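You operate a simulated robot arm through the tools that you are given. There is no shell and no other tool. Be economical: measure what you need, move in short steps, check, and stop when the job is done.

The job below is to be done with a simulated robot arm. You get a single attempt, and the scene is never put back.

TASK
Set the pad's gap with the shim that the gap card names.
Fine: free the blue wing screw, draw the angle bracket back, fit the shim in the black fork's slot, push the bracket against it, then tighten the screw.

Only the result counts: the job must be done as asked and must still hold three seconds after the hand-in. Knocking over, shifting, dropping, spilling or breaking anything else fails it.

THE ROBOT
A 6-joint arm with a two-finger parallel gripper, fixed in place. Base frame: the origin is at the foot of the arm, x ahead of it, y to its left, z up. Readings come in m, degrees, newtons and seconds.
With the tool pointing down near the work surface it reaches from about 0.36 to 0.82 m from the base axis. Its first joint turns from -166.0 to 166.0 degrees. Payload 3.91 kg.
The TCP is the grasp point between the finger pads, 0.03 m short of the fingertips. In the tool frame z runs along the fingers and y along their closing line. The gripper opens to 0.11 m. The fingers are 0.02 m wide and 0.01 m thick; the gripper's body (0.048 by 0.112 m) begins 0.055 m behind the TCP.
Orientation is that of the tool frame in the base frame, as a unit quaternion [w, x, y, z]. With the fingers straight down and closing along the base's y, the tool's x points along the base's -x, its y along +y and its z along -z.

THE INTERFACE
- The arm moves only by the tool servo_tool. Its argument "series" is a list that holds one entry, the list of rows, each a list of 7 numbers: the shift along the base's x, y, z in m, then the turn, a rotation vector about the base's x, y, z in degrees, then the closure in counts, from 0 (fully open) to 255 (shut). In form: [[[dx, dy, dz, rx, ry, rz, grip], ...]]. A call has 1 to 12 rows; each row is the pose to reach, as a shift and turn from the pose commanded when the call began. A row lasts 0.2 s, in which the tool goes at most 0.05 m and 8.6 degrees; a call with a longer step from one row to the next is refused whole, and so is a gripper value outside its range. A pose out of reach is approached as far as the arm can. The call stops where the force on the tool passes 60 N (or 10 N more than at its start, if that is more) or the arm is blocked; 0.2 s more then pass. The fingers move at their own pace (about 0.045 m/s each) and stop on an object; they squeeze with about 24 N. The grip force told is the motor's: it shows also when the fingers shut on nothing. Time passes only in rows, and 0.2 s behind the last, so rows that repeat a pose let the fingers close. It gives the time, the measured TCP pose, the force on the tool (base axes), the opening and the grip force at its end, in the units of the frame above (readings bear some noise), with the torque about the TCP (base axes, N m) and any sound that the robot's microphone picked up.
- Cameras (640 x 400 px; columns grow to the right, rows downward): "scene" is fixed at [0.0496, 0.5012, 1.8412]; the picture's right is [-0.26, -0.97, 0.00], its down [-0.74, 0.20, -0.64] and it looks along [0.62, -0.17, -0.77] (base axes); focal length 294 px, centre (320, 200). "wrist" rides on the gripper at [0.077, 0.007, -0.114] in the tool frame; the picture's right is [-0.09, 1.00, 0.00], its down [-0.80, -0.07, -0.59] and it looks along [-0.59, -0.05, 0.80] (tool axes); focal length 270 px, centre (320, 200). There is no depth. A picture from a camera that has moved, and an enlarged one, comes with that camera's place and axes in the base frame and with its lens.
- camera(camera): a new picture of that camera. The clock stands still meanwhile.
- slide_trunk(by): slides the trunk up (or, below 0, down) by that many m; the arm rides with it, the base frame stays. It gives what a move gives, with no picture.
- inspect(camera, box): a new picture of the part [left, top, right, bottom] of that camera's present view, enlarged. The clock stands still meanwhile.
- close_job(): hands the job in; it is judged then, once.

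Work in short steps. Places have to be worked out from the pictures, the camera data and where the tool is seen: move nearer, look again, correct. Check each grasp and each placing, and mend what went wrong. You have 120 turns and 64 pictures in all, those below and enlarged ones among them. Open the gripper and draw the arm clear of the work before you hand the job in, unless the task says otherwise; then end with one line.

The tools are called after ">>>" by a JSON object that holds its "op" and its "data". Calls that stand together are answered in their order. servo_tool: Moves the arm, as the interface text tells. Its arguments: {"type":"object","properties":{"series":{"type":"array","items":{"type":"array","items":{"type":"array","items":{"type":"number"}}}}},"required":["series"]} The other tools are called the same way: slide_trunk (by) slides the trunk up or down; camera (camera) takes a picture; inspect (camera, box) takes an enlarged picture of a part of a camera's view; close_job () hands the job in.

At the start:

```text
t: 0.0
eef_pos: [0.3054, 0.1723, 1.5599]
ee_rot: [0.001, 0.0, 1.0, 0.0]
force: [-0.1, 0.1, 0.3]
moment: [-0.02, -0.02, -0.03]
gripper_width: 0.1098
gripper_force: 0.0
trunk travel left (down, up): [-0.598, 0.012]
```

scene: 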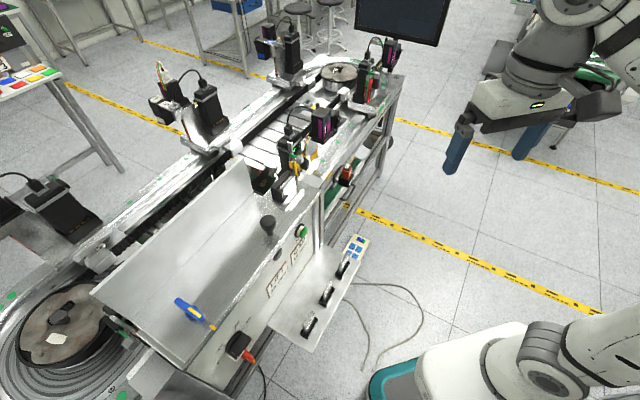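
wrist: 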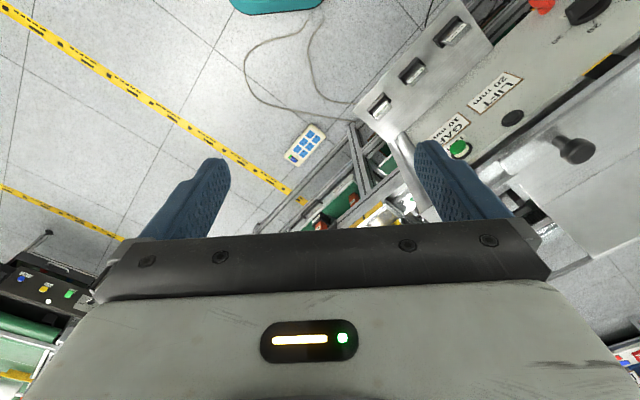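

The scene shows a bench with a grey machine, a blue wing screw, cards and shims on a shelf. I take enlarged looks at those.

>>> {"op": "inspect", "data": {"camera": "scene", "box": [220, 190, 380, 350]}}

>>> {"op": "inspect", "data": {"camera": "scene", "box": [80, 240, 280, 400]}}

>>> {"op": "inspect", "data": {"camera": "wrist", "box": [340, 0, 640, 200]}}

```text
2.50 times, centred on (300, 270) of scene
camera zoom: at [0.0496, 0.5012, 1.8412], right [-0.26, -0.97, 0.0], down [-0.74, 0.2, -0.64], along [0.62, -0.17, -0.77], focal length 735 px, centre (370, 25)
```

zoom: 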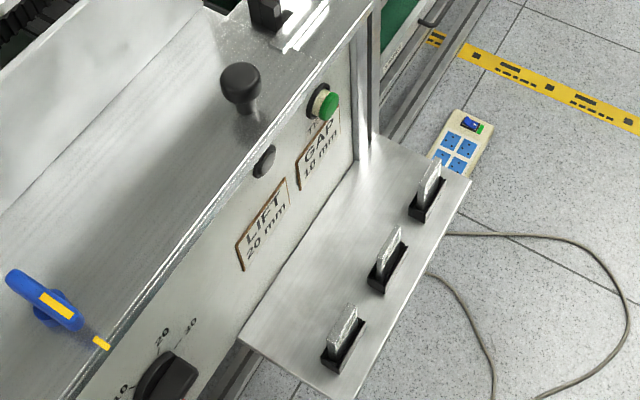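

```text
2.50 times, centred on (180, 320) of scene
camera zoom: at [0.0496, 0.5012, 1.8412], right [-0.26, -0.97, 0.0], down [-0.74, 0.2, -0.64], along [0.62, -0.17, -0.77], focal length 735 px, centre (670, -100)
```

zoom: 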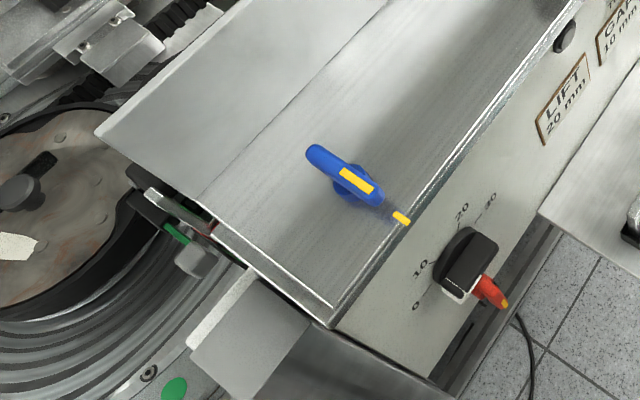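

```text
2.00 times, centred on (490, 100) of wrist
camera zoom: at [0.2291, 0.1792, 1.6744], right [0.09, 1.0, 0.0], down [0.8, -0.07, 0.59], along [0.59, -0.05, -0.8], focal length 541 px, centre (-20, 400)
```

zoom: 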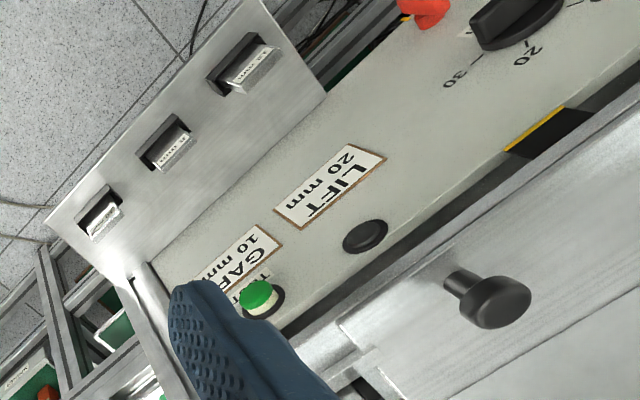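

The gap card reads 10 mm. I need to find the fork and bracket; enlarging the area near the far end of the bracket and the shim labels.

>>> {"op": "inspect", "data": {"camera": "scene", "box": [230, 110, 350, 230]}}

>>> {"op": "inspect", "data": {"camera": "wrist", "box": [360, 0, 480, 130]}}

```text
3.33 times, centred on (290, 170) of scene
camera zoom: at [0.0496, 0.5012, 1.8412], right [-0.26, -0.97, 0.0], down [-0.74, 0.2, -0.64], along [0.62, -0.17, -0.77], focal length 980 px, centre (420, 300)
```

zoom: 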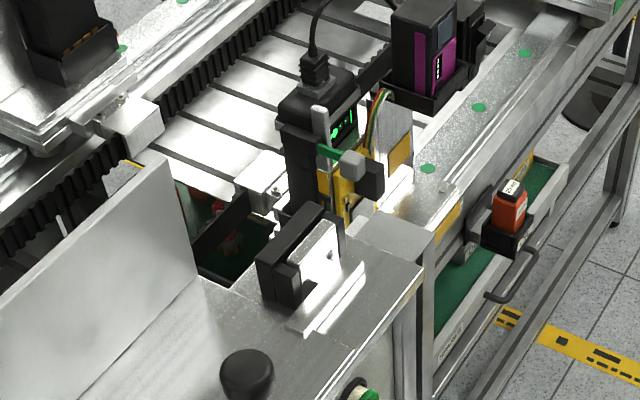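

```text
3.08 times, centred on (420, 65) of wrist
camera zoom: at [0.2291, 0.1792, 1.6744], right [0.09, 1.0, 0.0], down [0.8, -0.07, 0.59], along [0.59, -0.05, -0.8], focal length 832 px, centre (12, 615)
```

zoom: 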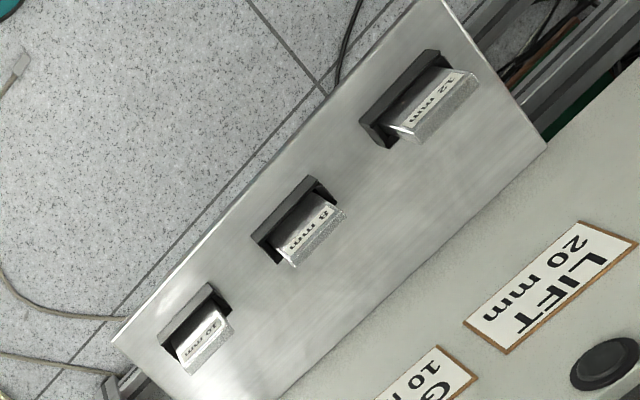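

10 mm shim seems to be the one at about (0.455, 0.312, 1.01), the work deck about z 1.3, with the machine turned 45°. I move above the deck with the tool turned 45° to see the bracket and fork.

>>> {"op": "servo_tool", "data": {"series": [[[0.023, 0.039, 0, 0, 0, 6.5, 0], [0.046, 0.078, 0, 0, 0, 13, 0], [0.069, 0.117, 0, 0, 0, 19.5, 0], [0.092, 0.156, 0, 0, 0, 26, 0], [0.115, 0.195, 0, 0, 0, 32.5, 0], [0.138, 0.234, 0, 0, 0, 39, 0], [0.16, 0.273, 0, 0, 0, 45, 0], [0.16, 0.273, 0, 0, 0, 45, 0]]]}}

>>> {"op": "camera", "data": {"camera": "wrist"}}

```text
t: 1.8
eef_pos: [0.4285, 0.4036, 1.4927]
ee_rot: [0.001, -0.384, 0.923, 0.0]
force: [0.0, -1.1, -1.2]
moment: [0.0, 0.0, -0.01]
gripper_width: 0.1101
gripper_force: 0.1
out of reach, approached as far as the arm can: row 2, 3, 4, 5, 6, 7, 8
trunk travel left (down, up): [-0.598, 0.012]
```

```text
56 pictures are left
camera wrist: at [0.3695, 0.3526, 1.6063], right [-0.64, 0.77, 0.0], down [0.61, 0.52, 0.6], along [0.46, 0.38, -0.8], focal length 270 px, centre (320, 200)
```

wrist: 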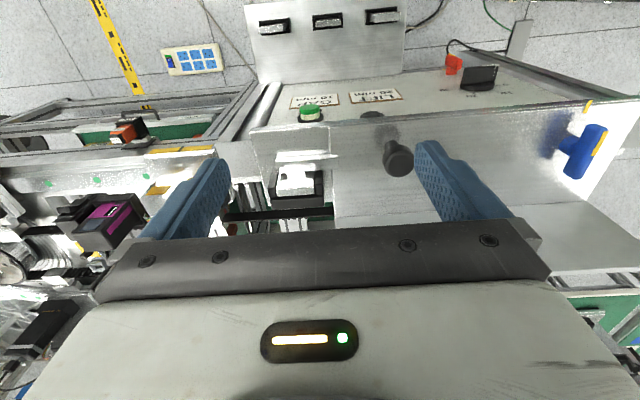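

I see the deck: fork area near (300,190), knob at (397,157), wing screw at right. Enlarge these.

>>> {"op": "inspect", "data": {"camera": "wrist", "box": [230, 80, 430, 230]}}

>>> {"op": "inspect", "data": {"camera": "wrist", "box": [440, 50, 640, 200]}}

>>> {"op": "inspect", "data": {"camera": "wrist", "box": [245, 0, 405, 110]}}

```text
2.67 times, centred on (330, 155) of wrist
camera zoom: at [0.3695, 0.3526, 1.6063], right [-0.64, 0.77, 0.0], down [0.61, 0.52, 0.6], along [0.46, 0.38, -0.8], focal length 721 px, centre (293, 320)
```

zoom: 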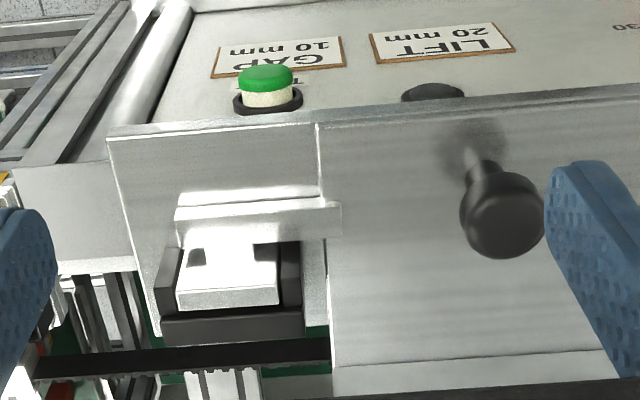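

```text
2.67 times, centred on (540, 125) of wrist
camera zoom: at [0.3695, 0.3526, 1.6063], right [-0.64, 0.77, 0.0], down [0.61, 0.52, 0.6], along [0.46, 0.38, -0.8], focal length 721 px, centre (-267, 400)
```

zoom: 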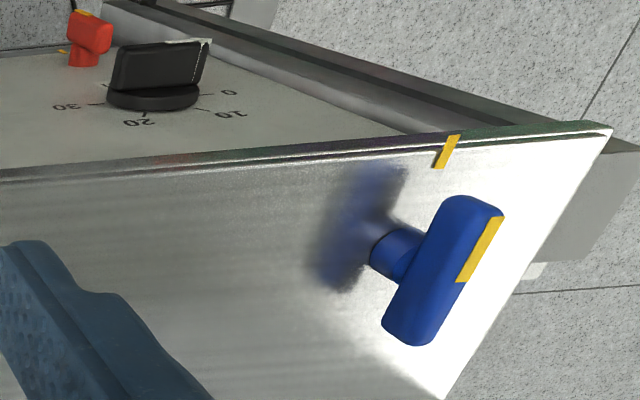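

```text
3.64 times, centred on (325, 55) of wrist
camera zoom: at [0.3695, 0.3526, 1.6063], right [-0.64, 0.77, 0.0], down [0.61, 0.52, 0.6], along [0.46, 0.38, -0.8], focal length 983 px, centre (302, 727)
```

zoom: 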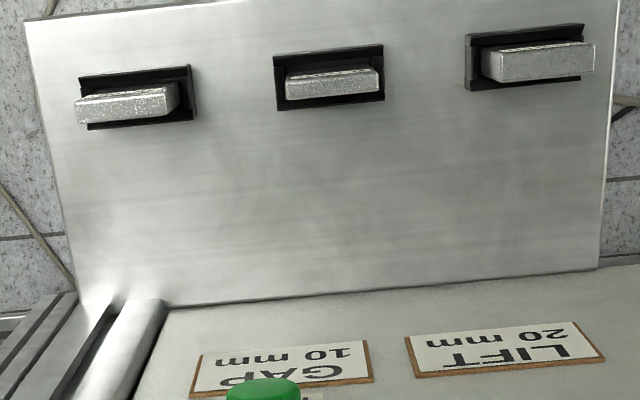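

Sliding trunk not needed yet; I test how the command pose carries over with a small downward move.

>>> {"op": "servo_tool", "data": {"series": [[[0, 0, -0.03, 0, 0, 0, 0], [0, 0, -0.06, 0, 0, 0, 0], [0, 0, -0.06, 0, 0, 0, 0]]]}}

```text
t: 2.6
eef_pos: [0.4288, 0.4023, 1.4302]
ee_rot: [0.0, -0.383, 0.924, 0.0]
force: [0.5, 0.5, -0.4]
moment: [-0.02, -0.04, -0.01]
gripper_width: 0.1101
gripper_force: 0.1
trunk travel left (down, up): [-0.598, 0.012]
```

Commanded pose equals reached pose. I move over the fork region to look from above.

>>> {"op": "servo_tool", "data": {"series": [[[0.026, 0.03, 0, 0, 0, 0, 0], [0.053, 0.06, 0, 0, 0, 0, 0], [0.08, 0.09, 0, 0, 0, 0, 0], [0.08, 0.09, 0, 0, 0, 0, 0]]]}}

>>> {"op": "camera", "data": {"camera": "wrist"}}

```text
t: 3.6
eef_pos: [0.4865, 0.4676, 1.4096]
ee_rot: [0.0, -0.382, 0.924, -0.001]
force: [0.8, -0.1, -0.9]
moment: [-0.02, 0.01, -0.02]
gripper_width: 0.1099
gripper_force: 0.1
out of reach, approached as far as the arm can: row 2, 3, 4
trunk travel left (down, up): [-0.598, 0.012]
```

```text
52 pictures are left
camera wrist: at [0.4269, 0.4192, 1.5245], right [-0.64, 0.77, 0.0], down [0.62, 0.52, 0.59], along [0.46, 0.38, -0.8], focal length 270 px, centre (320, 200)
```

wrist: 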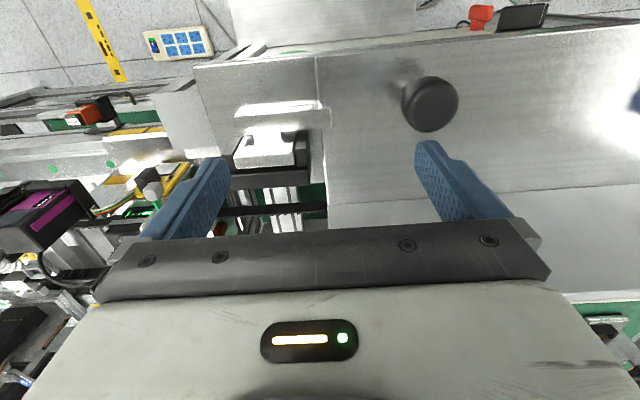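

Enlarge the fork/bracket area.

>>> {"op": "inspect", "data": {"camera": "wrist", "box": [190, 60, 350, 220]}}

>>> {"op": "inspect", "data": {"camera": "scene", "box": [245, 160, 325, 220]}}

```text
2.50 times, centred on (270, 140) of wrist
camera zoom: at [0.4269, 0.4192, 1.5245], right [-0.64, 0.77, 0.0], down [0.62, 0.52, 0.59], along [0.46, 0.38, -0.8], focal length 676 px, centre (445, 350)
```

zoom: 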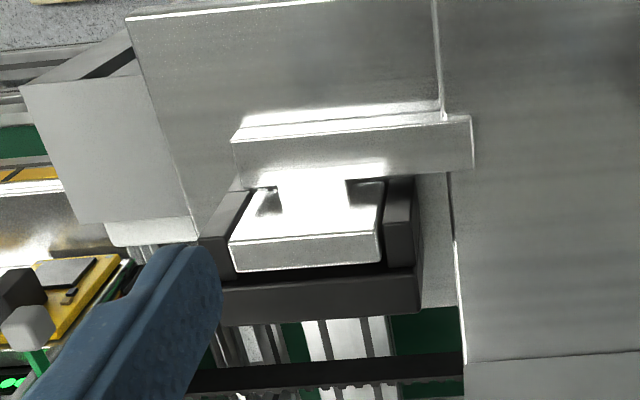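

```text
6.67 times, centred on (285, 190) of scene
camera zoom: at [0.0496, 0.5012, 1.8412], right [-0.26, -0.97, 0.0], down [-0.74, 0.2, -0.64], along [0.62, -0.17, -0.77], focal length 1961 px, centre (553, 267)
```

zoom: 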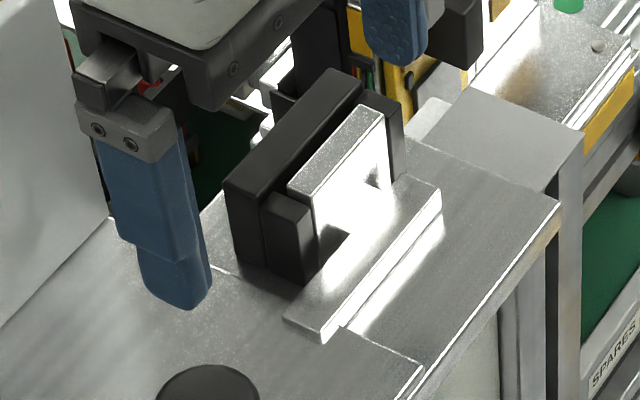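

The silver piece seems to have a leg inside the fork. I turn the tool −90° to look along the deck from the side at the fork.

>>> {"op": "servo_tool", "data": {"series": [[[-0.005, -0.005, 0, 0, 0, -8.2, 0], [-0.01, -0.01, 0, 0, 0, -16.4, 0], [-0.014, -0.014, 0, 0, 0, -24.6, 0], [-0.014, -0.014, 0, 0, 0, -32.8, 0], [-0.014, -0.014, 0, 0, 0, -41, 0], [-0.014, -0.014, 0, 0, 0, -49.2, 0], [-0.014, -0.014, 0, 0, 0, -57.4, 0], [-0.014, -0.014, 0, 0, 0, -65.6, 0], [-0.014, -0.014, 0, 0, 0, -73.8, 0], [-0.014, -0.014, 0, 0, 0, -82, 0], [-0.014, -0.014, 0, 0, 0, -90, 0], [-0.014, -0.014, 0, 0, 0, -90, 0]]]}}

>>> {"op": "camera", "data": {"camera": "wrist"}}

```text
t: 6.2
eef_pos: [0.4731, 0.4546, 1.4123]
ee_rot: [0.0, 0.383, 0.924, 0.0]
force: [0.4, 1.1, 0.0]
moment: [0.01, -0.02, 0.0]
gripper_width: 0.1099
gripper_force: 0.1
trunk travel left (down, up): [-0.598, 0.012]
```

```text
49 pictures are left
camera wrist: at [0.4237, 0.5131, 1.5264], right [0.77, 0.64, 0.0], down [0.52, -0.62, 0.59], along [0.38, -0.46, -0.8], focal length 270 px, centre (320, 200)
```

wrist: 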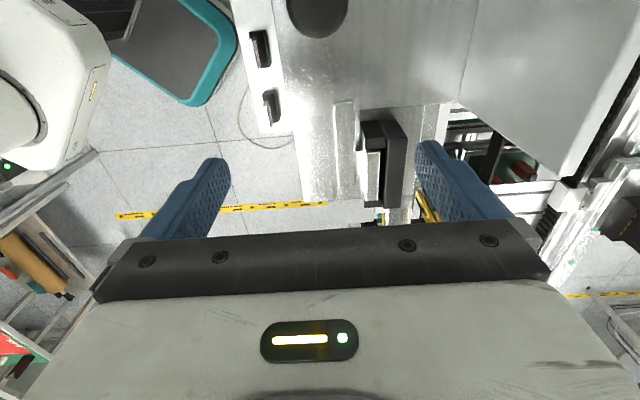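

>>> {"op": "inspect", "data": {"camera": "wrist", "box": [290, 80, 450, 220]}}

```text
2.86 times, centred on (370, 150) of wrist
camera zoom: at [0.4237, 0.5131, 1.5264], right [0.77, 0.64, 0.0], down [0.52, -0.62, 0.59], along [0.38, -0.46, -0.8], focal length 772 px, centre (177, 343)
```

zoom: 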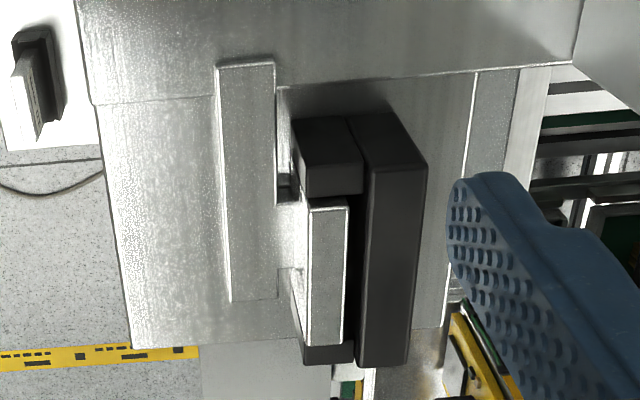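

Leg top is near u −0.035…−0.081, v 0.69–0.70, z 1.339 (u=(−x+y)/√2, v=(x+y)/√2); the strip at v 0.667–0.683 runs over the seam. I check from the scene how strip, knob and wing relate.

>>> {"op": "inspect", "data": {"camera": "scene", "box": [250, 180, 310, 240]}}

>>> {"op": "inspect", "data": {"camera": "scene", "box": [160, 280, 260, 345]}}

```text
6.67 times, centred on (280, 210) of scene
camera zoom: at [0.0496, 0.5012, 1.8412], right [-0.26, -0.97, 0.0], down [-0.74, 0.2, -0.64], along [0.62, -0.17, -0.77], focal length 1961 px, centre (587, 133)
```

zoom: 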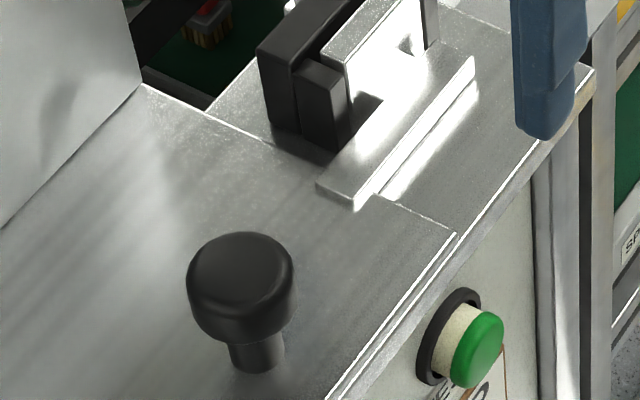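

```text
6.15 times, centred on (210, 312) of scene
camera zoom: at [0.0496, 0.5012, 1.8412], right [-0.26, -0.97, 0.0], down [-0.74, 0.2, -0.64], along [0.62, -0.17, -0.77], focal length 1810 px, centre (997, -492)
```

zoom: 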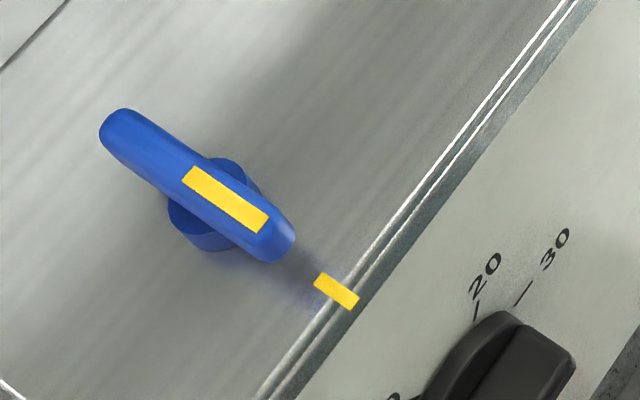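

The yellow marks line up on the wing screw (bar along v). I raise the trunk the last bit and go near the wing screw with the fingers closing along the bench's length.

>>> {"op": "slide_trunk", "data": {"by": 0.012}}

>>> {"op": "servo_tool", "data": {"series": [[[-0.02, 0.0137, 0, 0, 0, 7.6, 0], [-0.041, 0.0275, 0, 0, 0, 15.2, 0], [-0.061, 0.041, 0, 0, 0, 22.8, 0], [-0.081, 0.055, 0, 0, 0, 30.4, 0], [-0.102, 0.069, 0, 0, 0, 38, 0], [-0.122, 0.0825, 0, 0, 0, 45.6, 0], [-0.142, 0.096, 0, 0, 0, 53.2, 0], [-0.163, 0.11, 0, 0, 0, 60.8, 0], [-0.183, 0.124, 0, 0, 0, 68.4, 0], [-0.204, 0.138, 0, 0, 0, 76, 0], [-0.224, 0.151, 0, 0, 0, 83.5, 0], [-0.244, 0.165, 0, 0, 0, 90, 0]]]}}

>>> {"op": "camera", "data": {"camera": "wrist"}}

```text
t: 6.8
eef_pos: [0.4737, 0.4542, 1.4233]
ee_rot: [-0.001, 0.383, 0.924, 0.0]
force: [0.1, 0.1, 0.2]
moment: [-0.04, 0.02, 0.0]
gripper_width: 0.11
gripper_force: 0.1
trunk travel left (down, up): [-0.61, 0.0]
```

```text
t: 9.4
eef_pos: [0.2258, 0.6112, 1.4226]
ee_rot: [0.0, -0.384, 0.923, 0.0]
force: [0.4, 1.0, 0.1]
moment: [0.02, -0.03, -0.02]
gripper_width: 0.1098
gripper_force: 0.0
out of reach, approached as far as the arm can: row 12
trunk travel left (down, up): [-0.61, 0.0]
```

```text
45 pictures are left
camera wrist: at [0.167, 0.561, 1.5366], right [-0.64, 0.76, 0.0], down [0.61, 0.52, 0.59], along [0.46, 0.38, -0.8], focal length 270 px, centre (320, 200)
```

wrist: 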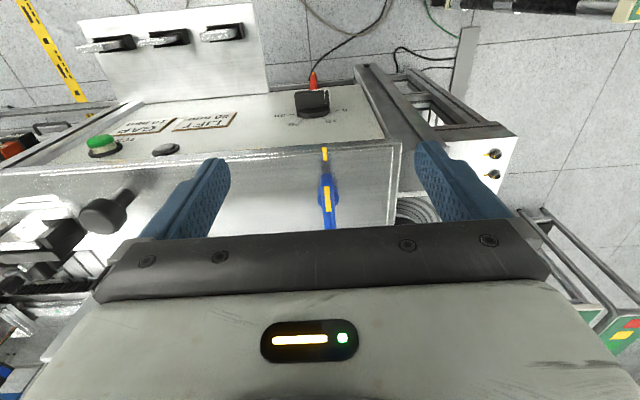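

Enlarge the wing screw.

>>> {"op": "inspect", "data": {"camera": "wrist", "box": [270, 135, 380, 235]}}

```text
4.00 times, centred on (325, 185) of wrist
camera zoom: at [0.167, 0.561, 1.5366], right [-0.64, 0.76, 0.0], down [0.61, 0.52, 0.59], along [0.46, 0.38, -0.8], focal length 1081 px, centre (300, 260)
```

zoom: 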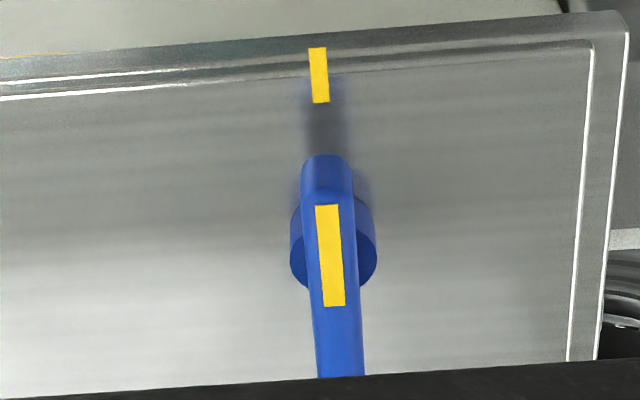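

Wing bar is at u≈0.272, near end v≈0.645. I lower the open fingers just in front of it and check.

>>> {"op": "servo_tool", "data": {"series": [[[0, 0, -0.03, 0, 0, 0, 0], [0.01, 0.01, -0.06, 0, 0, 0, 0], [0.023, 0.023, -0.077, 0, 0, 0, 0], [0.023, 0.023, -0.077, 0, 0, 0, 0]]]}}

>>> {"op": "camera", "data": {"camera": "wrist"}}

>>> {"op": "inspect", "data": {"camera": "scene", "box": [140, 250, 260, 350]}}

```text
t: 10.4
eef_pos: [0.2508, 0.6341, 1.3434]
ee_rot: [0.0, -0.383, 0.924, -0.001]
force: [0.1, -0.3, -0.6]
moment: [-0.01, -0.03, -0.01]
gripper_width: 0.1103
gripper_force: 0.1
trunk travel left (down, up): [-0.61, 0.0]
```

```text
43 pictures are left
camera wrist: at [0.1912, 0.5847, 1.4573], right [-0.64, 0.77, 0.0], down [0.62, 0.52, 0.59], along [0.46, 0.38, -0.8], focal length 270 px, centre (320, 200)
```

wrist: 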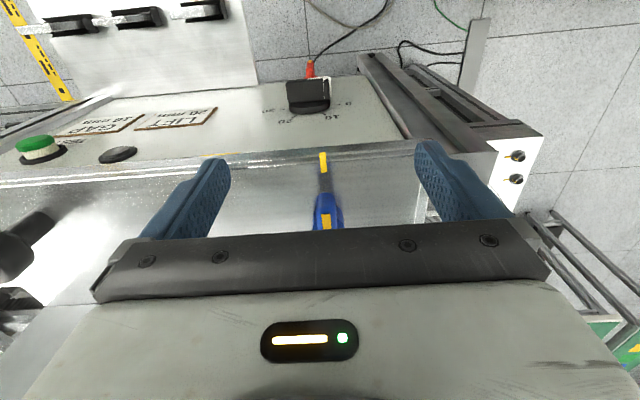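

```text
4.00 times, centred on (200, 300) of scene
camera zoom: at [0.0496, 0.5012, 1.8412], right [-0.26, -0.97, 0.0], down [-0.74, 0.2, -0.64], along [0.62, -0.17, -0.77], focal length 1176 px, centre (800, -200)
```

zoom: 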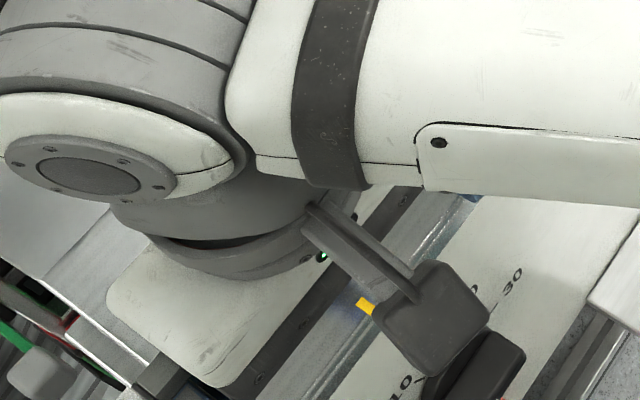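

Inspect the near view for a better estimate of the bar height.

>>> {"op": "inspect", "data": {"camera": "wrist", "box": [270, 135, 380, 235]}}

```text
4.00 times, centred on (325, 185) of wrist
camera zoom: at [0.1912, 0.5847, 1.4573], right [-0.64, 0.77, 0.0], down [0.62, 0.52, 0.59], along [0.46, 0.38, -0.8], focal length 1081 px, centre (300, 260)
```

zoom: 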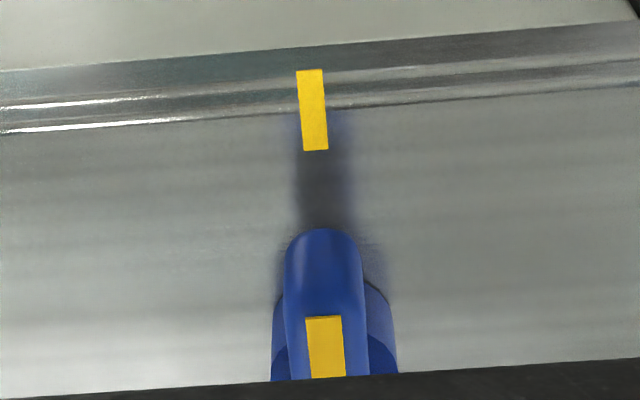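

Bar top ≈1.338, hub axis ≈(u .272, v .678). I slide the straddling fingers outward over the hub axis.

>>> {"op": "servo_tool", "data": {"series": [[[0.018, 0.0185, 0, 0, 0, 0, 0], [0.037, 0.0375, 0, 0, 0, 0, 0], [0.037, 0.0375, 0, 0, 0, 0, 0]]]}}

>>> {"op": "inspect", "data": {"camera": "wrist", "box": [220, 110, 440, 240]}}

```text
t: 11.2
eef_pos: [0.2784, 0.6515, 1.3345]
ee_rot: [0.001, -0.383, 0.924, 0.0]
force: [-0.7, 1.9, 5.9]
moment: [-0.23, -0.21, 0.05]
gripper_width: 0.1101
gripper_force: 0.1
out of reach, approached as far as the arm can: row 1, 2, 3
trunk travel left (down, up): [-0.61, 0.0]
```

```text
2.91 times, centred on (330, 175) of wrist
camera zoom: at [0.2183, 0.6017, 1.4504], right [-0.64, 0.77, 0.0], down [0.62, 0.52, 0.6], along [0.46, 0.38, -0.8], focal length 786 px, centre (291, 273)
```

zoom: 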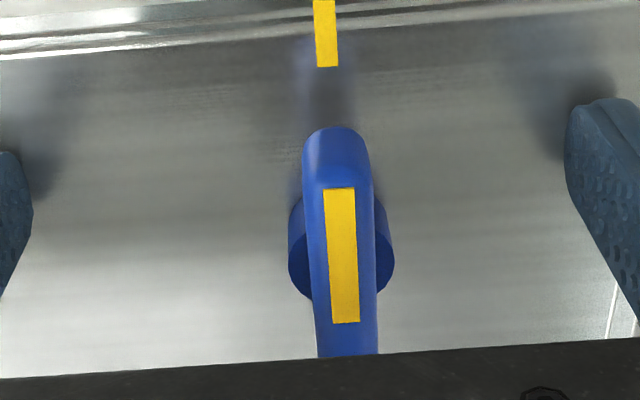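

The fingers barely touched the deck (tip ≈1.3045) at the edge of reach. I lift a little and tilt the tool outward 16° to gain reach over the hub axis.

>>> {"op": "servo_tool", "data": {"series": [[[0, 0, 0.012, 0, 0, 0, 0], [0.0, 0.002, 0.012, 5.66, -5.66, 0, 0], [0.004, 0.01, 0.012, 11.3, -11.3, 0, 0], [0.0088, 0.0202, 0.0085, 11.3, -11.3, 0, 0], [0.0088, 0.0202, 0.0085, 11.3, -11.3, 0, 0]]]}}

>>> {"op": "inspect", "data": {"camera": "wrist", "box": [220, 110, 440, 240]}}

```text
t: 12.4
eef_pos: [0.2862, 0.6715, 1.3468]
ee_rot: [0.131, -0.378, 0.915, 0.053]
force: [0.6, -0.4, 0.2]
moment: [-0.02, 0.0, 0.0]
gripper_width: 0.11
gripper_force: 0.0
out of reach, approached as far as the arm can: row 1
trunk travel left (down, up): [-0.61, 0.0]
```

```text
2.91 times, centred on (330, 175) of wrist
camera zoom: at [0.2059, 0.6005, 1.4349], right [-0.64, 0.76, 0.02], down [0.48, 0.38, 0.79], along [0.6, 0.52, -0.61], focal length 786 px, centre (291, 273)
```

zoom: 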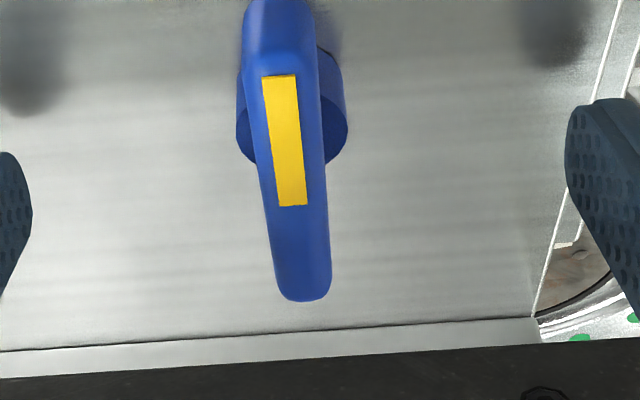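

Now reachable; hub axis ≈(u .2725, v .672). Shift slightly inward and down, then close on the bar.

>>> {"op": "servo_tool", "data": {"series": [[[-0.0036, -0.0036, -0.004, 0, 0, 0, 0], [-0.0036, -0.0036, -0.004, 0, 0, 0, 255], [-0.0036, -0.0036, -0.004, 0, 0, 0, 255], [-0.0036, -0.0036, -0.004, 0, 0, 0, 255], [-0.0036, -0.0036, -0.004, 0, 0, 0, 255], [-0.0036, -0.0036, -0.004, 0, 0, 0, 255], [-0.0036, -0.0036, -0.004, 0, 0, 0, 255], [-0.0036, -0.0036, -0.004, 0, 0, 0, 255]]]}}

>>> {"op": "inspect", "data": {"camera": "wrist", "box": [220, 110, 440, 240]}}

```text
t: 14.2
eef_pos: [0.2819, 0.6681, 1.3396]
ee_rot: [0.129, -0.379, 0.915, 0.053]
force: [-1.0, 0.7, 0.1]
moment: [-0.22, -0.03, 0.0]
gripper_width: 0.0216
gripper_force: 44.4
trunk travel left (down, up): [-0.61, 0.0]
```

```text
2.91 times, centred on (330, 175) of wrist
camera zoom: at [0.2025, 0.5983, 1.4298], right [-0.64, 0.76, 0.02], down [0.48, 0.38, 0.79], along [0.6, 0.52, -0.61], focal length 786 px, centre (291, 273)
```

zoom: 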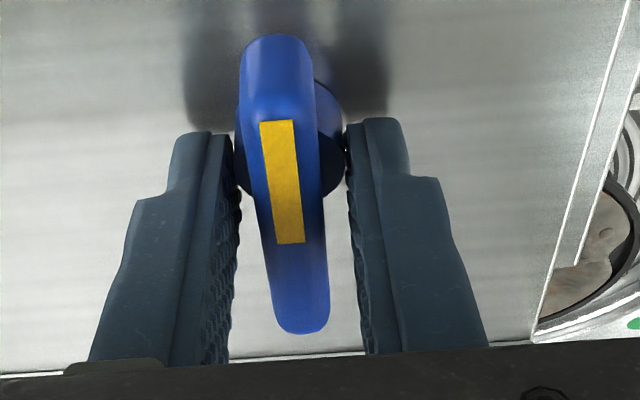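

The tips closed on the round hub (0.0216). I open a bit, lift 10 mm and close on the bar only.

>>> {"op": "servo_tool", "data": {"series": [[[0, 0, 0, 0, 0, 0, 170], [0, 0, 0.0, 0, 0, 0, 170], [0, 0, 0.01, 0, 0, 0, 170], [0, 0, 0.01, 0, 0, 0, 255], [0, 0, 0.01, 0, 0, 0, 255], [0, 0, 0.01, 0, 0, 0, 255], [0, 0, 0.01, 0, 0, 0, 255]]]}}

```text
t: 15.8
eef_pos: [0.282, 0.6697, 1.3497]
ee_rot: [0.129, -0.379, 0.915, 0.053]
force: [-1.2, 0.8, -0.3]
moment: [0.0, 0.08, 0.02]
gripper_width: 0.0117
gripper_force: 45.3
trunk travel left (down, up): [-0.61, 0.0]
```

Bar gripped (11.7 mm). Turn counter-clockwise 24° and check.

>>> {"op": "servo_tool", "data": {"series": [[[0, 0, 0, 0, 0, 6, 255], [0, 0, 0, 0, 0, 12, 255], [0, 0, 0, 0, 0, 18, 255], [0, 0, 0, 0, 0, 24, 255], [0, 0, 0, 0, 0, 24, 255]]]}}

>>> {"op": "camera", "data": {"camera": "wrist"}}

```text
t: 17.0
eef_pos: [0.2827, 0.6682, 1.3509]
ee_rot: [0.114, -0.561, 0.816, 0.079]
force: [-1.2, -4.2, -2.9]
moment: [-1.44, 0.55, 0.01]
gripper_width: 0.0117
gripper_force: 45.2
trunk travel left (down, up): [-0.61, 0.0]
```

```text
37 pictures are left
camera wrist: at [0.2392, 0.5719, 1.4394], right [-0.9, 0.43, 0.02], down [0.28, 0.54, 0.79], along [0.33, 0.72, -0.61], focal length 270 px, centre (320, 200)
```

wrist: 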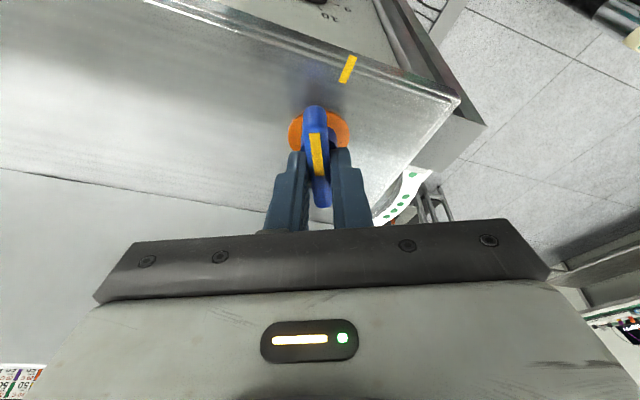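

The bar turned with the fingers and orange showed under it (loosening). I keep turning.

>>> {"op": "servo_tool", "data": {"series": [[[0, 0, 0, 0, 0, 6, 255], [0, 0, 0, 0, 0, 12, 255], [0, 0, 0, 0, 0, 18, 255], [0, 0, 0, 0, 0, 24, 255], [0, 0, 0, 0, 0, 30, 255], [0, 0, 0, 0, 0, 36, 255], [0, 0, 0, 0, 0, 36, 255]]]}}

>>> {"op": "inspect", "data": {"camera": "wrist", "box": [220, 50, 440, 240]}}

```text
t: 18.6
eef_pos: [0.2848, 0.668, 1.3498]
ee_rot: [-0.085, 0.786, -0.602, -0.111]
force: [4.9, 0.9, -0.6]
moment: [-0.33, -0.26, 0.03]
gripper_width: 0.0118
gripper_force: 45.2
trunk travel left (down, up): [-0.61, 0.0]
```

```text
2.11 times, centred on (330, 145) of wrist
camera zoom: at [0.3055, 0.564, 1.4393], right [-0.98, -0.18, 0.02], down [-0.09, 0.6, 0.79], along [-0.15, 0.78, -0.61], focal length 569 px, centre (299, 316)
```

zoom: 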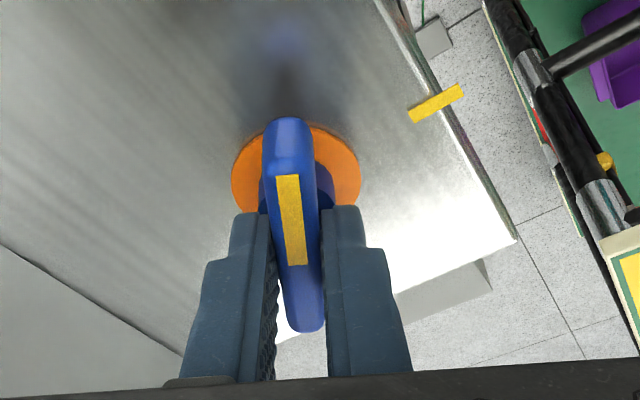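

Turned 60°, orange disc fully shown. Another 30° to make a quarter turn.

>>> {"op": "servo_tool", "data": {"series": [[[0, 0, 0, 0, 0, 6, 255], [0, 0, 0, 0, 0, 12, 255], [0, 0, 0, 0, 0, 18, 255], [0, 0, 0, 0, 0, 24, 255], [0, 0, 0, 0, 0, 30, 255], [0, 0, 0, 0, 0, 30, 255]]]}}

>>> {"op": "inspect", "data": {"camera": "wrist", "box": [220, 50, 440, 240]}}

```text
t: 20.0
eef_pos: [0.2851, 0.6689, 1.3498]
ee_rot: [-0.054, 0.915, -0.38, -0.128]
force: [14.9, 7.0, 6.7]
moment: [-0.57, -1.18, -0.03]
gripper_width: 0.0119
gripper_force: 45.2
trunk travel left (down, up): [-0.61, 0.0]
```

```text
2.11 times, centred on (330, 145) of wrist
camera zoom: at [0.3557, 0.589, 1.439], right [-0.76, -0.65, 0.02], down [-0.38, 0.48, 0.79], along [-0.52, 0.6, -0.61], focal length 569 px, centre (299, 316)
```

zoom: 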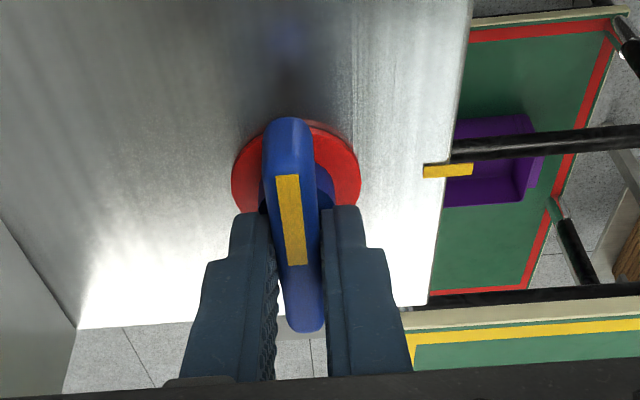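

The disc is red after the quarter turn, which I take as freed. I open, slide the fingers off along the bar, then raise and straighten the tool.

>>> {"op": "servo_tool", "data": {"series": [[[0, 0, 0, 0, 0, 0, 150], [0, 0, 0, 0, 0, 0, 150], [0, 0, 0, 0, 0, 0, 150], [0.025, -0.025, 0.0, 0, 0, 0, 150], [0.051, -0.051, 0.0, 0, 0, 0, 150], [0.033, -0.07, 0.02, -5.65, -5.65, 0, 150], [0.0156, -0.0863, 0.04, -11.3, -11.3, 0, 150], [0.0156, -0.0863, 0.04, -11.3, -11.3, 0, 0]]]}}

```text
t: 21.8
eef_pos: [0.2991, 0.5815, 1.3883]
ee_rot: [0.001, 0.924, -0.383, 0.001]
force: [-0.3, -0.1, 1.1]
moment: [0.02, 0.0, -0.01]
gripper_width: 0.0801
gripper_force: 0.1
trunk travel left (down, up): [-0.61, 0.0]
```

Vertical again. Turn back −90° and go in front of the black knob.

>>> {"op": "servo_tool", "data": {"series": [[[0.007, -0.01, 0, 0, 0, -8.2, 0], [0.014, -0.02, 0, 0, 0, -16.4, 0], [0.021, -0.03, 0, 0, 0, -24.6, 0], [0.028, -0.04, 0, 0, 0, -32.8, 0], [0.036, -0.05, 0, 0, 0, -41, 0], [0.043, -0.06, 0, 0, 0, -49.2, 0], [0.05, -0.07, 0, 0, 0, -57.4, 0], [0.058, -0.08, 0, 0, 0, -65.6, 0], [0.065, -0.09, 0, 0, 0, -73.8, 0], [0.073, -0.1, 0, 0, 0, -82, 0], [0.08, -0.112, 0, 0, 0, -90, 0], [0.08, -0.112, 0, 0, 0, -90, 0]]]}}

>>> {"op": "camera", "data": {"camera": "wrist"}}

```text
t: 24.4
eef_pos: [0.3795, 0.4693, 1.3914]
ee_rot: [0.0, -0.382, 0.924, -0.001]
force: [-1.0, 0.2, 0.2]
moment: [0.05, -0.04, -0.04]
gripper_width: 0.1101
gripper_force: 0.1
trunk travel left (down, up): [-0.61, 0.0]
```

```text
34 pictures are left
camera wrist: at [0.3201, 0.4196, 1.5052], right [-0.64, 0.77, 0.0], down [0.62, 0.52, 0.59], along [0.46, 0.38, -0.8], focal length 270 px, centre (320, 200)
```

wrist: 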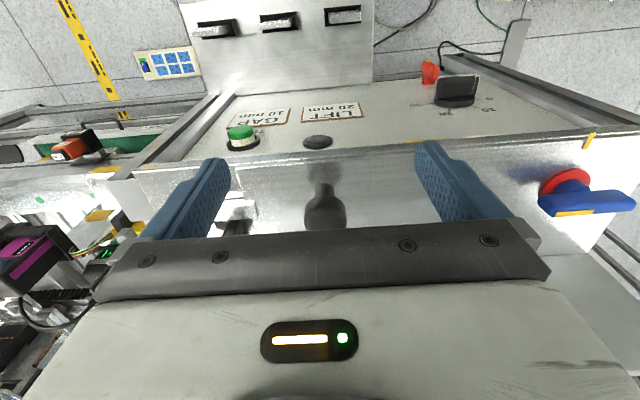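

Knob is centred between the fingers. Lower in front of it and slide over it.

>>> {"op": "servo_tool", "data": {"series": [[[0, 0, -0.044, 0, 0, 0, 0], [0.0, 0.0, -0.047, 0, 0, 0, 0], [0.021, 0.02, -0.047, 0, 0, 0, 0], [0.043, 0.041, -0.047, 0, 0, 0, 0], [0.043, 0.041, -0.047, 0, 0, 0, 0]]]}}

>>> {"op": "camera", "data": {"camera": "wrist"}}

```text
t: 25.6
eef_pos: [0.4211, 0.5101, 1.3442]
ee_rot: [0.0, -0.383, 0.924, 0.0]
force: [0.1, 0.2, -0.1]
moment: [-0.01, 0.02, 0.02]
gripper_width: 0.1099
gripper_force: 0.1
trunk travel left (down, up): [-0.61, 0.0]
```

```text
33 pictures are left
camera wrist: at [0.362, 0.4604, 1.459], right [-0.64, 0.77, 0.0], down [0.62, 0.52, 0.59], along [0.46, 0.38, -0.8], focal length 270 px, centre (320, 200)
```

wrist: 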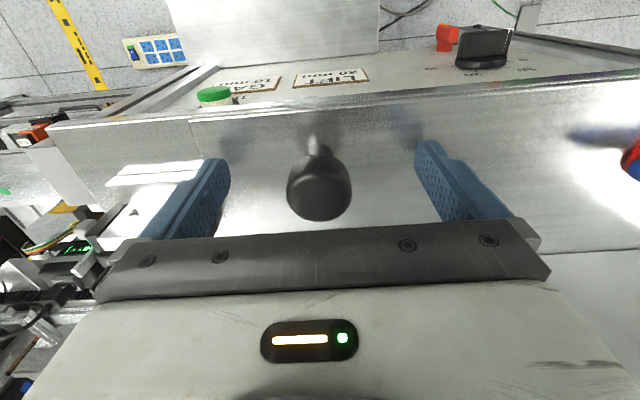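

Knob sits at the grasp point. Close, then pull back toward the robot in small steps.

>>> {"op": "servo_tool", "data": {"series": [[[0, 0, 0, 0, 0, 0, 255], [0, 0, 0, 0, 0, 0, 255], [0, 0, 0, 0, 0, 0, 255], [0, 0, 0, 0, 0, 0, 255], [0, 0, 0, 0, 0, 0, 255], [0, 0, 0, 0, 0, 0, 255]]]}}

>>> {"op": "servo_tool", "data": {"series": [[[-0.002, -0.002, 0, 0, 0, 0, 255], [-0.004, -0.004, 0, 0, 0, 0, 255], [-0.004, -0.004, 0, 0, 0, 0, 255]]]}}

>>> {"op": "inspect", "data": {"camera": "wrist", "box": [90, 80, 340, 240]}}

```text
t: 27.0
eef_pos: [0.4223, 0.51, 1.3443]
ee_rot: [0.001, -0.383, 0.924, 0.001]
force: [1.7, -2.3, -1.2]
moment: [-0.04, -0.01, -0.07]
gripper_width: 0.032
gripper_force: 44.7
trunk travel left (down, up): [-0.61, 0.0]
```

```text
t: 27.8
eef_pos: [0.4179, 0.5053, 1.3438]
ee_rot: [-0.001, -0.383, 0.924, 0.0]
force: [0.8, 0.4, 2.9]
moment: [-0.74, 0.51, -0.16]
gripper_width: 0.0321
gripper_force: 44.9
trunk travel left (down, up): [-0.61, 0.0]
```

```text
2.50 times, centred on (215, 160) of wrist
camera zoom: at [0.3585, 0.4559, 1.4586], right [-0.64, 0.77, 0.0], down [0.62, 0.52, 0.59], along [0.46, 0.38, -0.8], focal length 676 px, centre (582, 300)
```

zoom: 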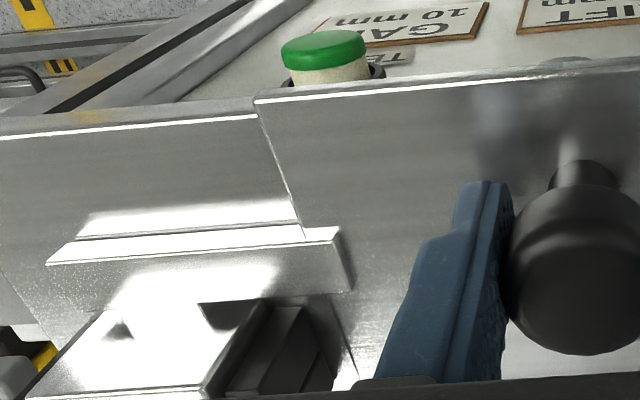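

The plate with strip and leg slid freely. Pull another ~9 mm, then look at the gap.

>>> {"op": "servo_tool", "data": {"series": [[[-0.002, -0.002, 0, 0, 0, 0, 255], [-0.0045, -0.0045, 0, 0, 0, 0, 255], [-0.0065, -0.0065, 0, 0, 0, 0, 255], [-0.0065, -0.0065, 0, 0, 0, 0, 255]]]}}

>>> {"op": "inspect", "data": {"camera": "scene", "box": [235, 150, 335, 230]}}

```text
t: 28.8
eef_pos: [0.4148, 0.5029, 1.3446]
ee_rot: [0.002, -0.382, 0.924, 0.001]
force: [15.8, 14.4, 13.7]
moment: [0.22, -0.39, -0.06]
gripper_width: 0.0322
gripper_force: 45.2
trunk travel left (down, up): [-0.61, 0.0]
```

```text
5.00 times, centred on (285, 190) of scene
camera zoom: at [0.0496, 0.5012, 1.8412], right [-0.26, -0.97, 0.0], down [-0.74, 0.2, -0.64], along [0.62, -0.17, -0.77], focal length 1471 px, centre (495, 250)
```

zoom: 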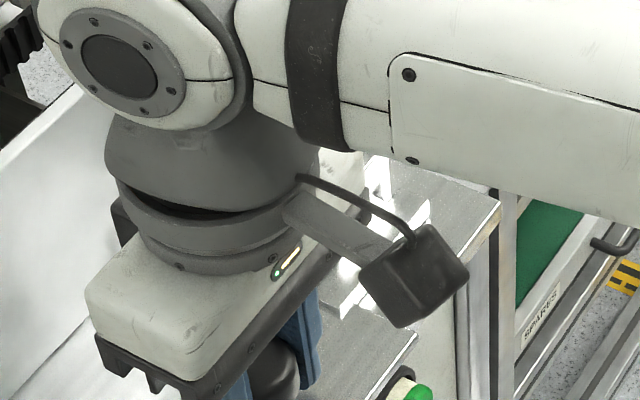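

A stop seems reached after about 10 mm total. I release, raise, and look at the fork from above.

>>> {"op": "servo_tool", "data": {"series": [[[0.003, 0.003, 0, 0, 0, 0, 255], [0.003, 0.003, 0, 0, 0, 0, 100], [0.003, 0.003, 0, 0, 0, 0, 0], [0.003, 0.003, 0, 0, 0, 0, 0], [0.003, 0.003, 0.045, 0, 0, 0, 0], [0.003, 0.003, 0.07, 0, 0, 0, 0], [0.035, -0.03, 0.07, 0, 0, 0, 0], [0.065, -0.05, 0.07, 0, 0, 0, 0], [0.085, -0.07, 0.07, 0, 0, 0, 0]]]}}

>>> {"op": "inspect", "data": {"camera": "wrist", "box": [220, 60, 420, 220]}}

```text
t: 30.8
eef_pos: [0.4971, 0.4292, 1.4159]
ee_rot: [0.0, -0.382, 0.924, 0.0]
force: [-1.0, 0.1, 0.2]
moment: [0.02, 0.01, -0.01]
gripper_width: 0.1099
gripper_force: 0.0
trunk travel left (down, up): [-0.61, 0.0]
```

```text
2.50 times, centred on (320, 140) of wrist
camera zoom: at [0.4381, 0.3789, 1.5298], right [-0.64, 0.77, 0.0], down [0.62, 0.52, 0.59], along [0.46, 0.38, -0.8], focal length 676 px, centre (320, 350)
```

zoom: 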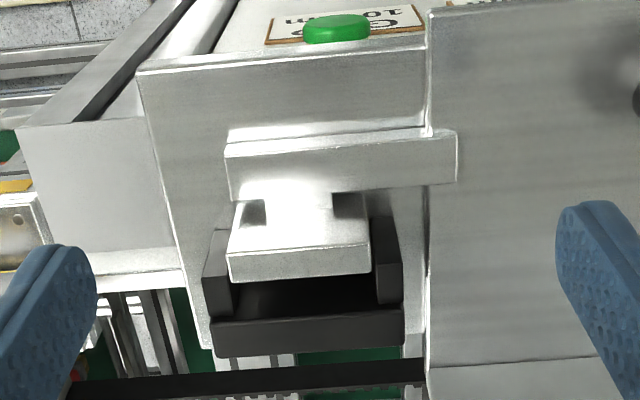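

The slot is open ≈13 mm (leg face v .689, wall v .702; u −.081…−.034). Now go to the shims: retract in front of the shelf and lower the trunk.

>>> {"op": "servo_tool", "data": {"series": [[[-0.02, -0.037, 0, 0, 0, 0, 0], [-0.04, -0.075, 0, 0, 0, 0, 0], [-0.06, -0.11, 0, 0, 0, 0, 0], [-0.072, -0.147, 0, 0, 0, 0, 0], [-0.072, -0.147, 0, 0, 0, 0, 0]]]}}

>>> {"op": "slide_trunk", "data": {"by": -0.28}}

>>> {"op": "camera", "data": {"camera": "wrist"}}

```text
t: 32.0
eef_pos: [0.4231, 0.2842, 1.4119]
ee_rot: [0.0, -0.383, 0.924, 0.0]
force: [0.3, 0.2, -0.4]
moment: [-0.05, 0.02, 0.02]
gripper_width: 0.1101
gripper_force: 0.1
trunk travel left (down, up): [-0.61, 0.0]
```

```text
t: 34.8
eef_pos: [0.4243, 0.2834, 1.132]
ee_rot: [-0.001, -0.382, 0.924, 0.0]
force: [-0.2, -0.4, 0.3]
moment: [-0.01, 0.0, 0.02]
gripper_width: 0.1103
gripper_force: 0.1
trunk travel left (down, up): [-0.33, 0.28]
```

```text
29 pictures are left
camera wrist: at [0.3643, 0.2347, 1.2465], right [-0.64, 0.77, 0.0], down [0.62, 0.52, 0.59], along [0.46, 0.38, -0.8], focal length 270 px, centre (320, 200)
```

wrist: 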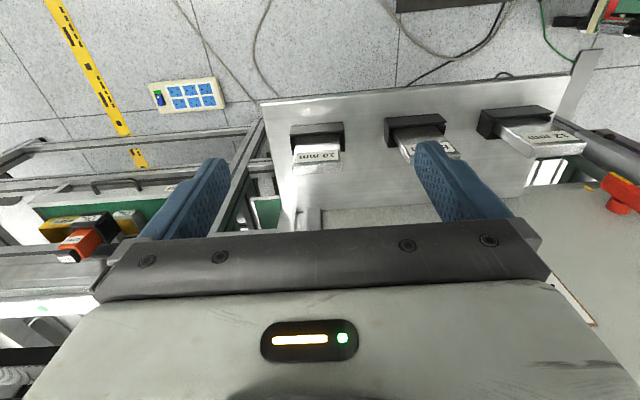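

>>> {"op": "inspect", "data": {"camera": "wrist", "box": [260, 90, 400, 190]}}

```text
4.00 times, centred on (330, 140) of wrist
camera zoom: at [0.3643, 0.2347, 1.2465], right [-0.64, 0.77, 0.0], down [0.62, 0.52, 0.59], along [0.46, 0.38, -0.8], focal length 1081 px, centre (280, 440)
```

zoom: 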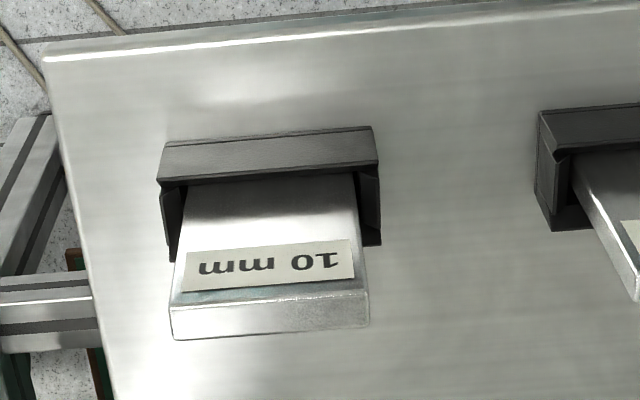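

It is the 10 mm shim (width ≈48, top ≈z 1.01, centre u≈−.106, v≈.559). I'll grip it by its ends with the tool tilted outward 15° (helps reach later); first a nearer tilted look.

>>> {"op": "servo_tool", "data": {"series": [[[0.005, 0.002, -0.02, 5.3, -5.3, 0, 0], [0.015, 0.006, -0.05, 10.6, -10.6, 0, 0], [0.015, 0.006, -0.062, 10.6, -10.6, 0, 0], [0.015, 0.006, -0.062, 10.6, -10.6, 0, 0]]]}}

>>> {"op": "camera", "data": {"camera": "wrist"}}

>>> {"op": "inspect", "data": {"camera": "scene", "box": [310, 230, 390, 290]}}

```text
t: 35.8
eef_pos: [0.437, 0.2905, 1.0721]
ee_rot: [0.12, -0.379, 0.916, 0.05]
force: [-0.2, -0.8, -0.4]
moment: [0.02, 0.0, 0.01]
gripper_width: 0.1101
gripper_force: 0.0
trunk travel left (down, up): [-0.33, 0.28]
```

```text
27 pictures are left
camera wrist: at [0.3596, 0.2217, 1.1614], right [-0.64, 0.76, 0.02], down [0.49, 0.39, 0.78], along [0.59, 0.52, -0.62], focal length 270 px, centre (320, 200)
```

wrist: 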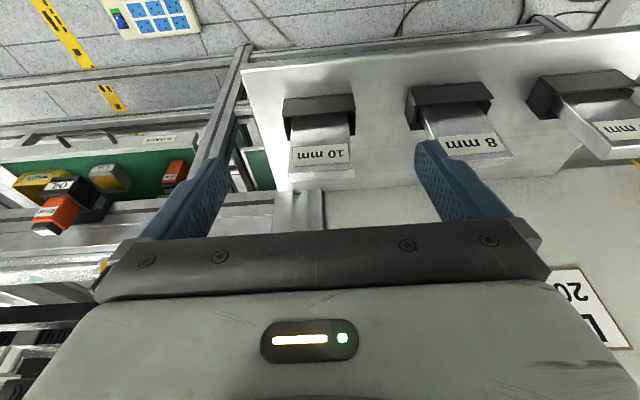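

```text
6.67 times, centred on (350, 260) of scene
camera zoom: at [0.0496, 0.5012, 1.8412], right [-0.26, -0.97, 0.0], down [-0.74, 0.2, -0.64], along [0.62, -0.17, -0.77], focal length 1961 px, centre (120, -200)
```

zoom: 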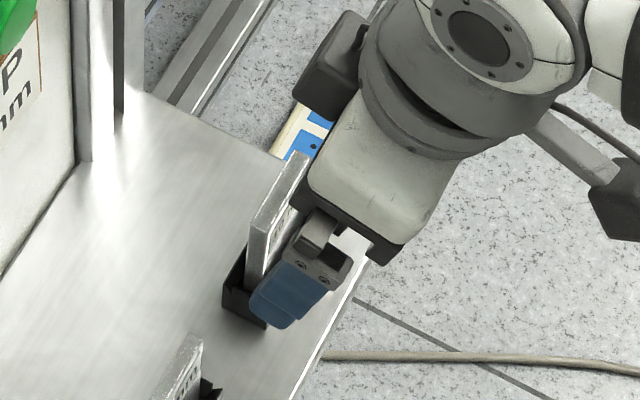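

Inspect for accurate shim geometry.

>>> {"op": "inspect", "data": {"camera": "wrist", "box": [260, 85, 400, 195]}}

```text
3.64 times, centred on (330, 140) of wrist
camera zoom: at [0.3596, 0.2217, 1.1614], right [-0.64, 0.76, 0.02], down [0.49, 0.39, 0.78], along [0.59, 0.52, -0.62], focal length 983 px, centre (284, 418)
```

zoom: 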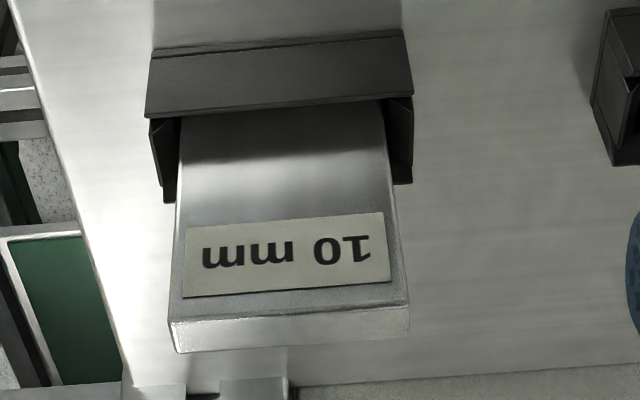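

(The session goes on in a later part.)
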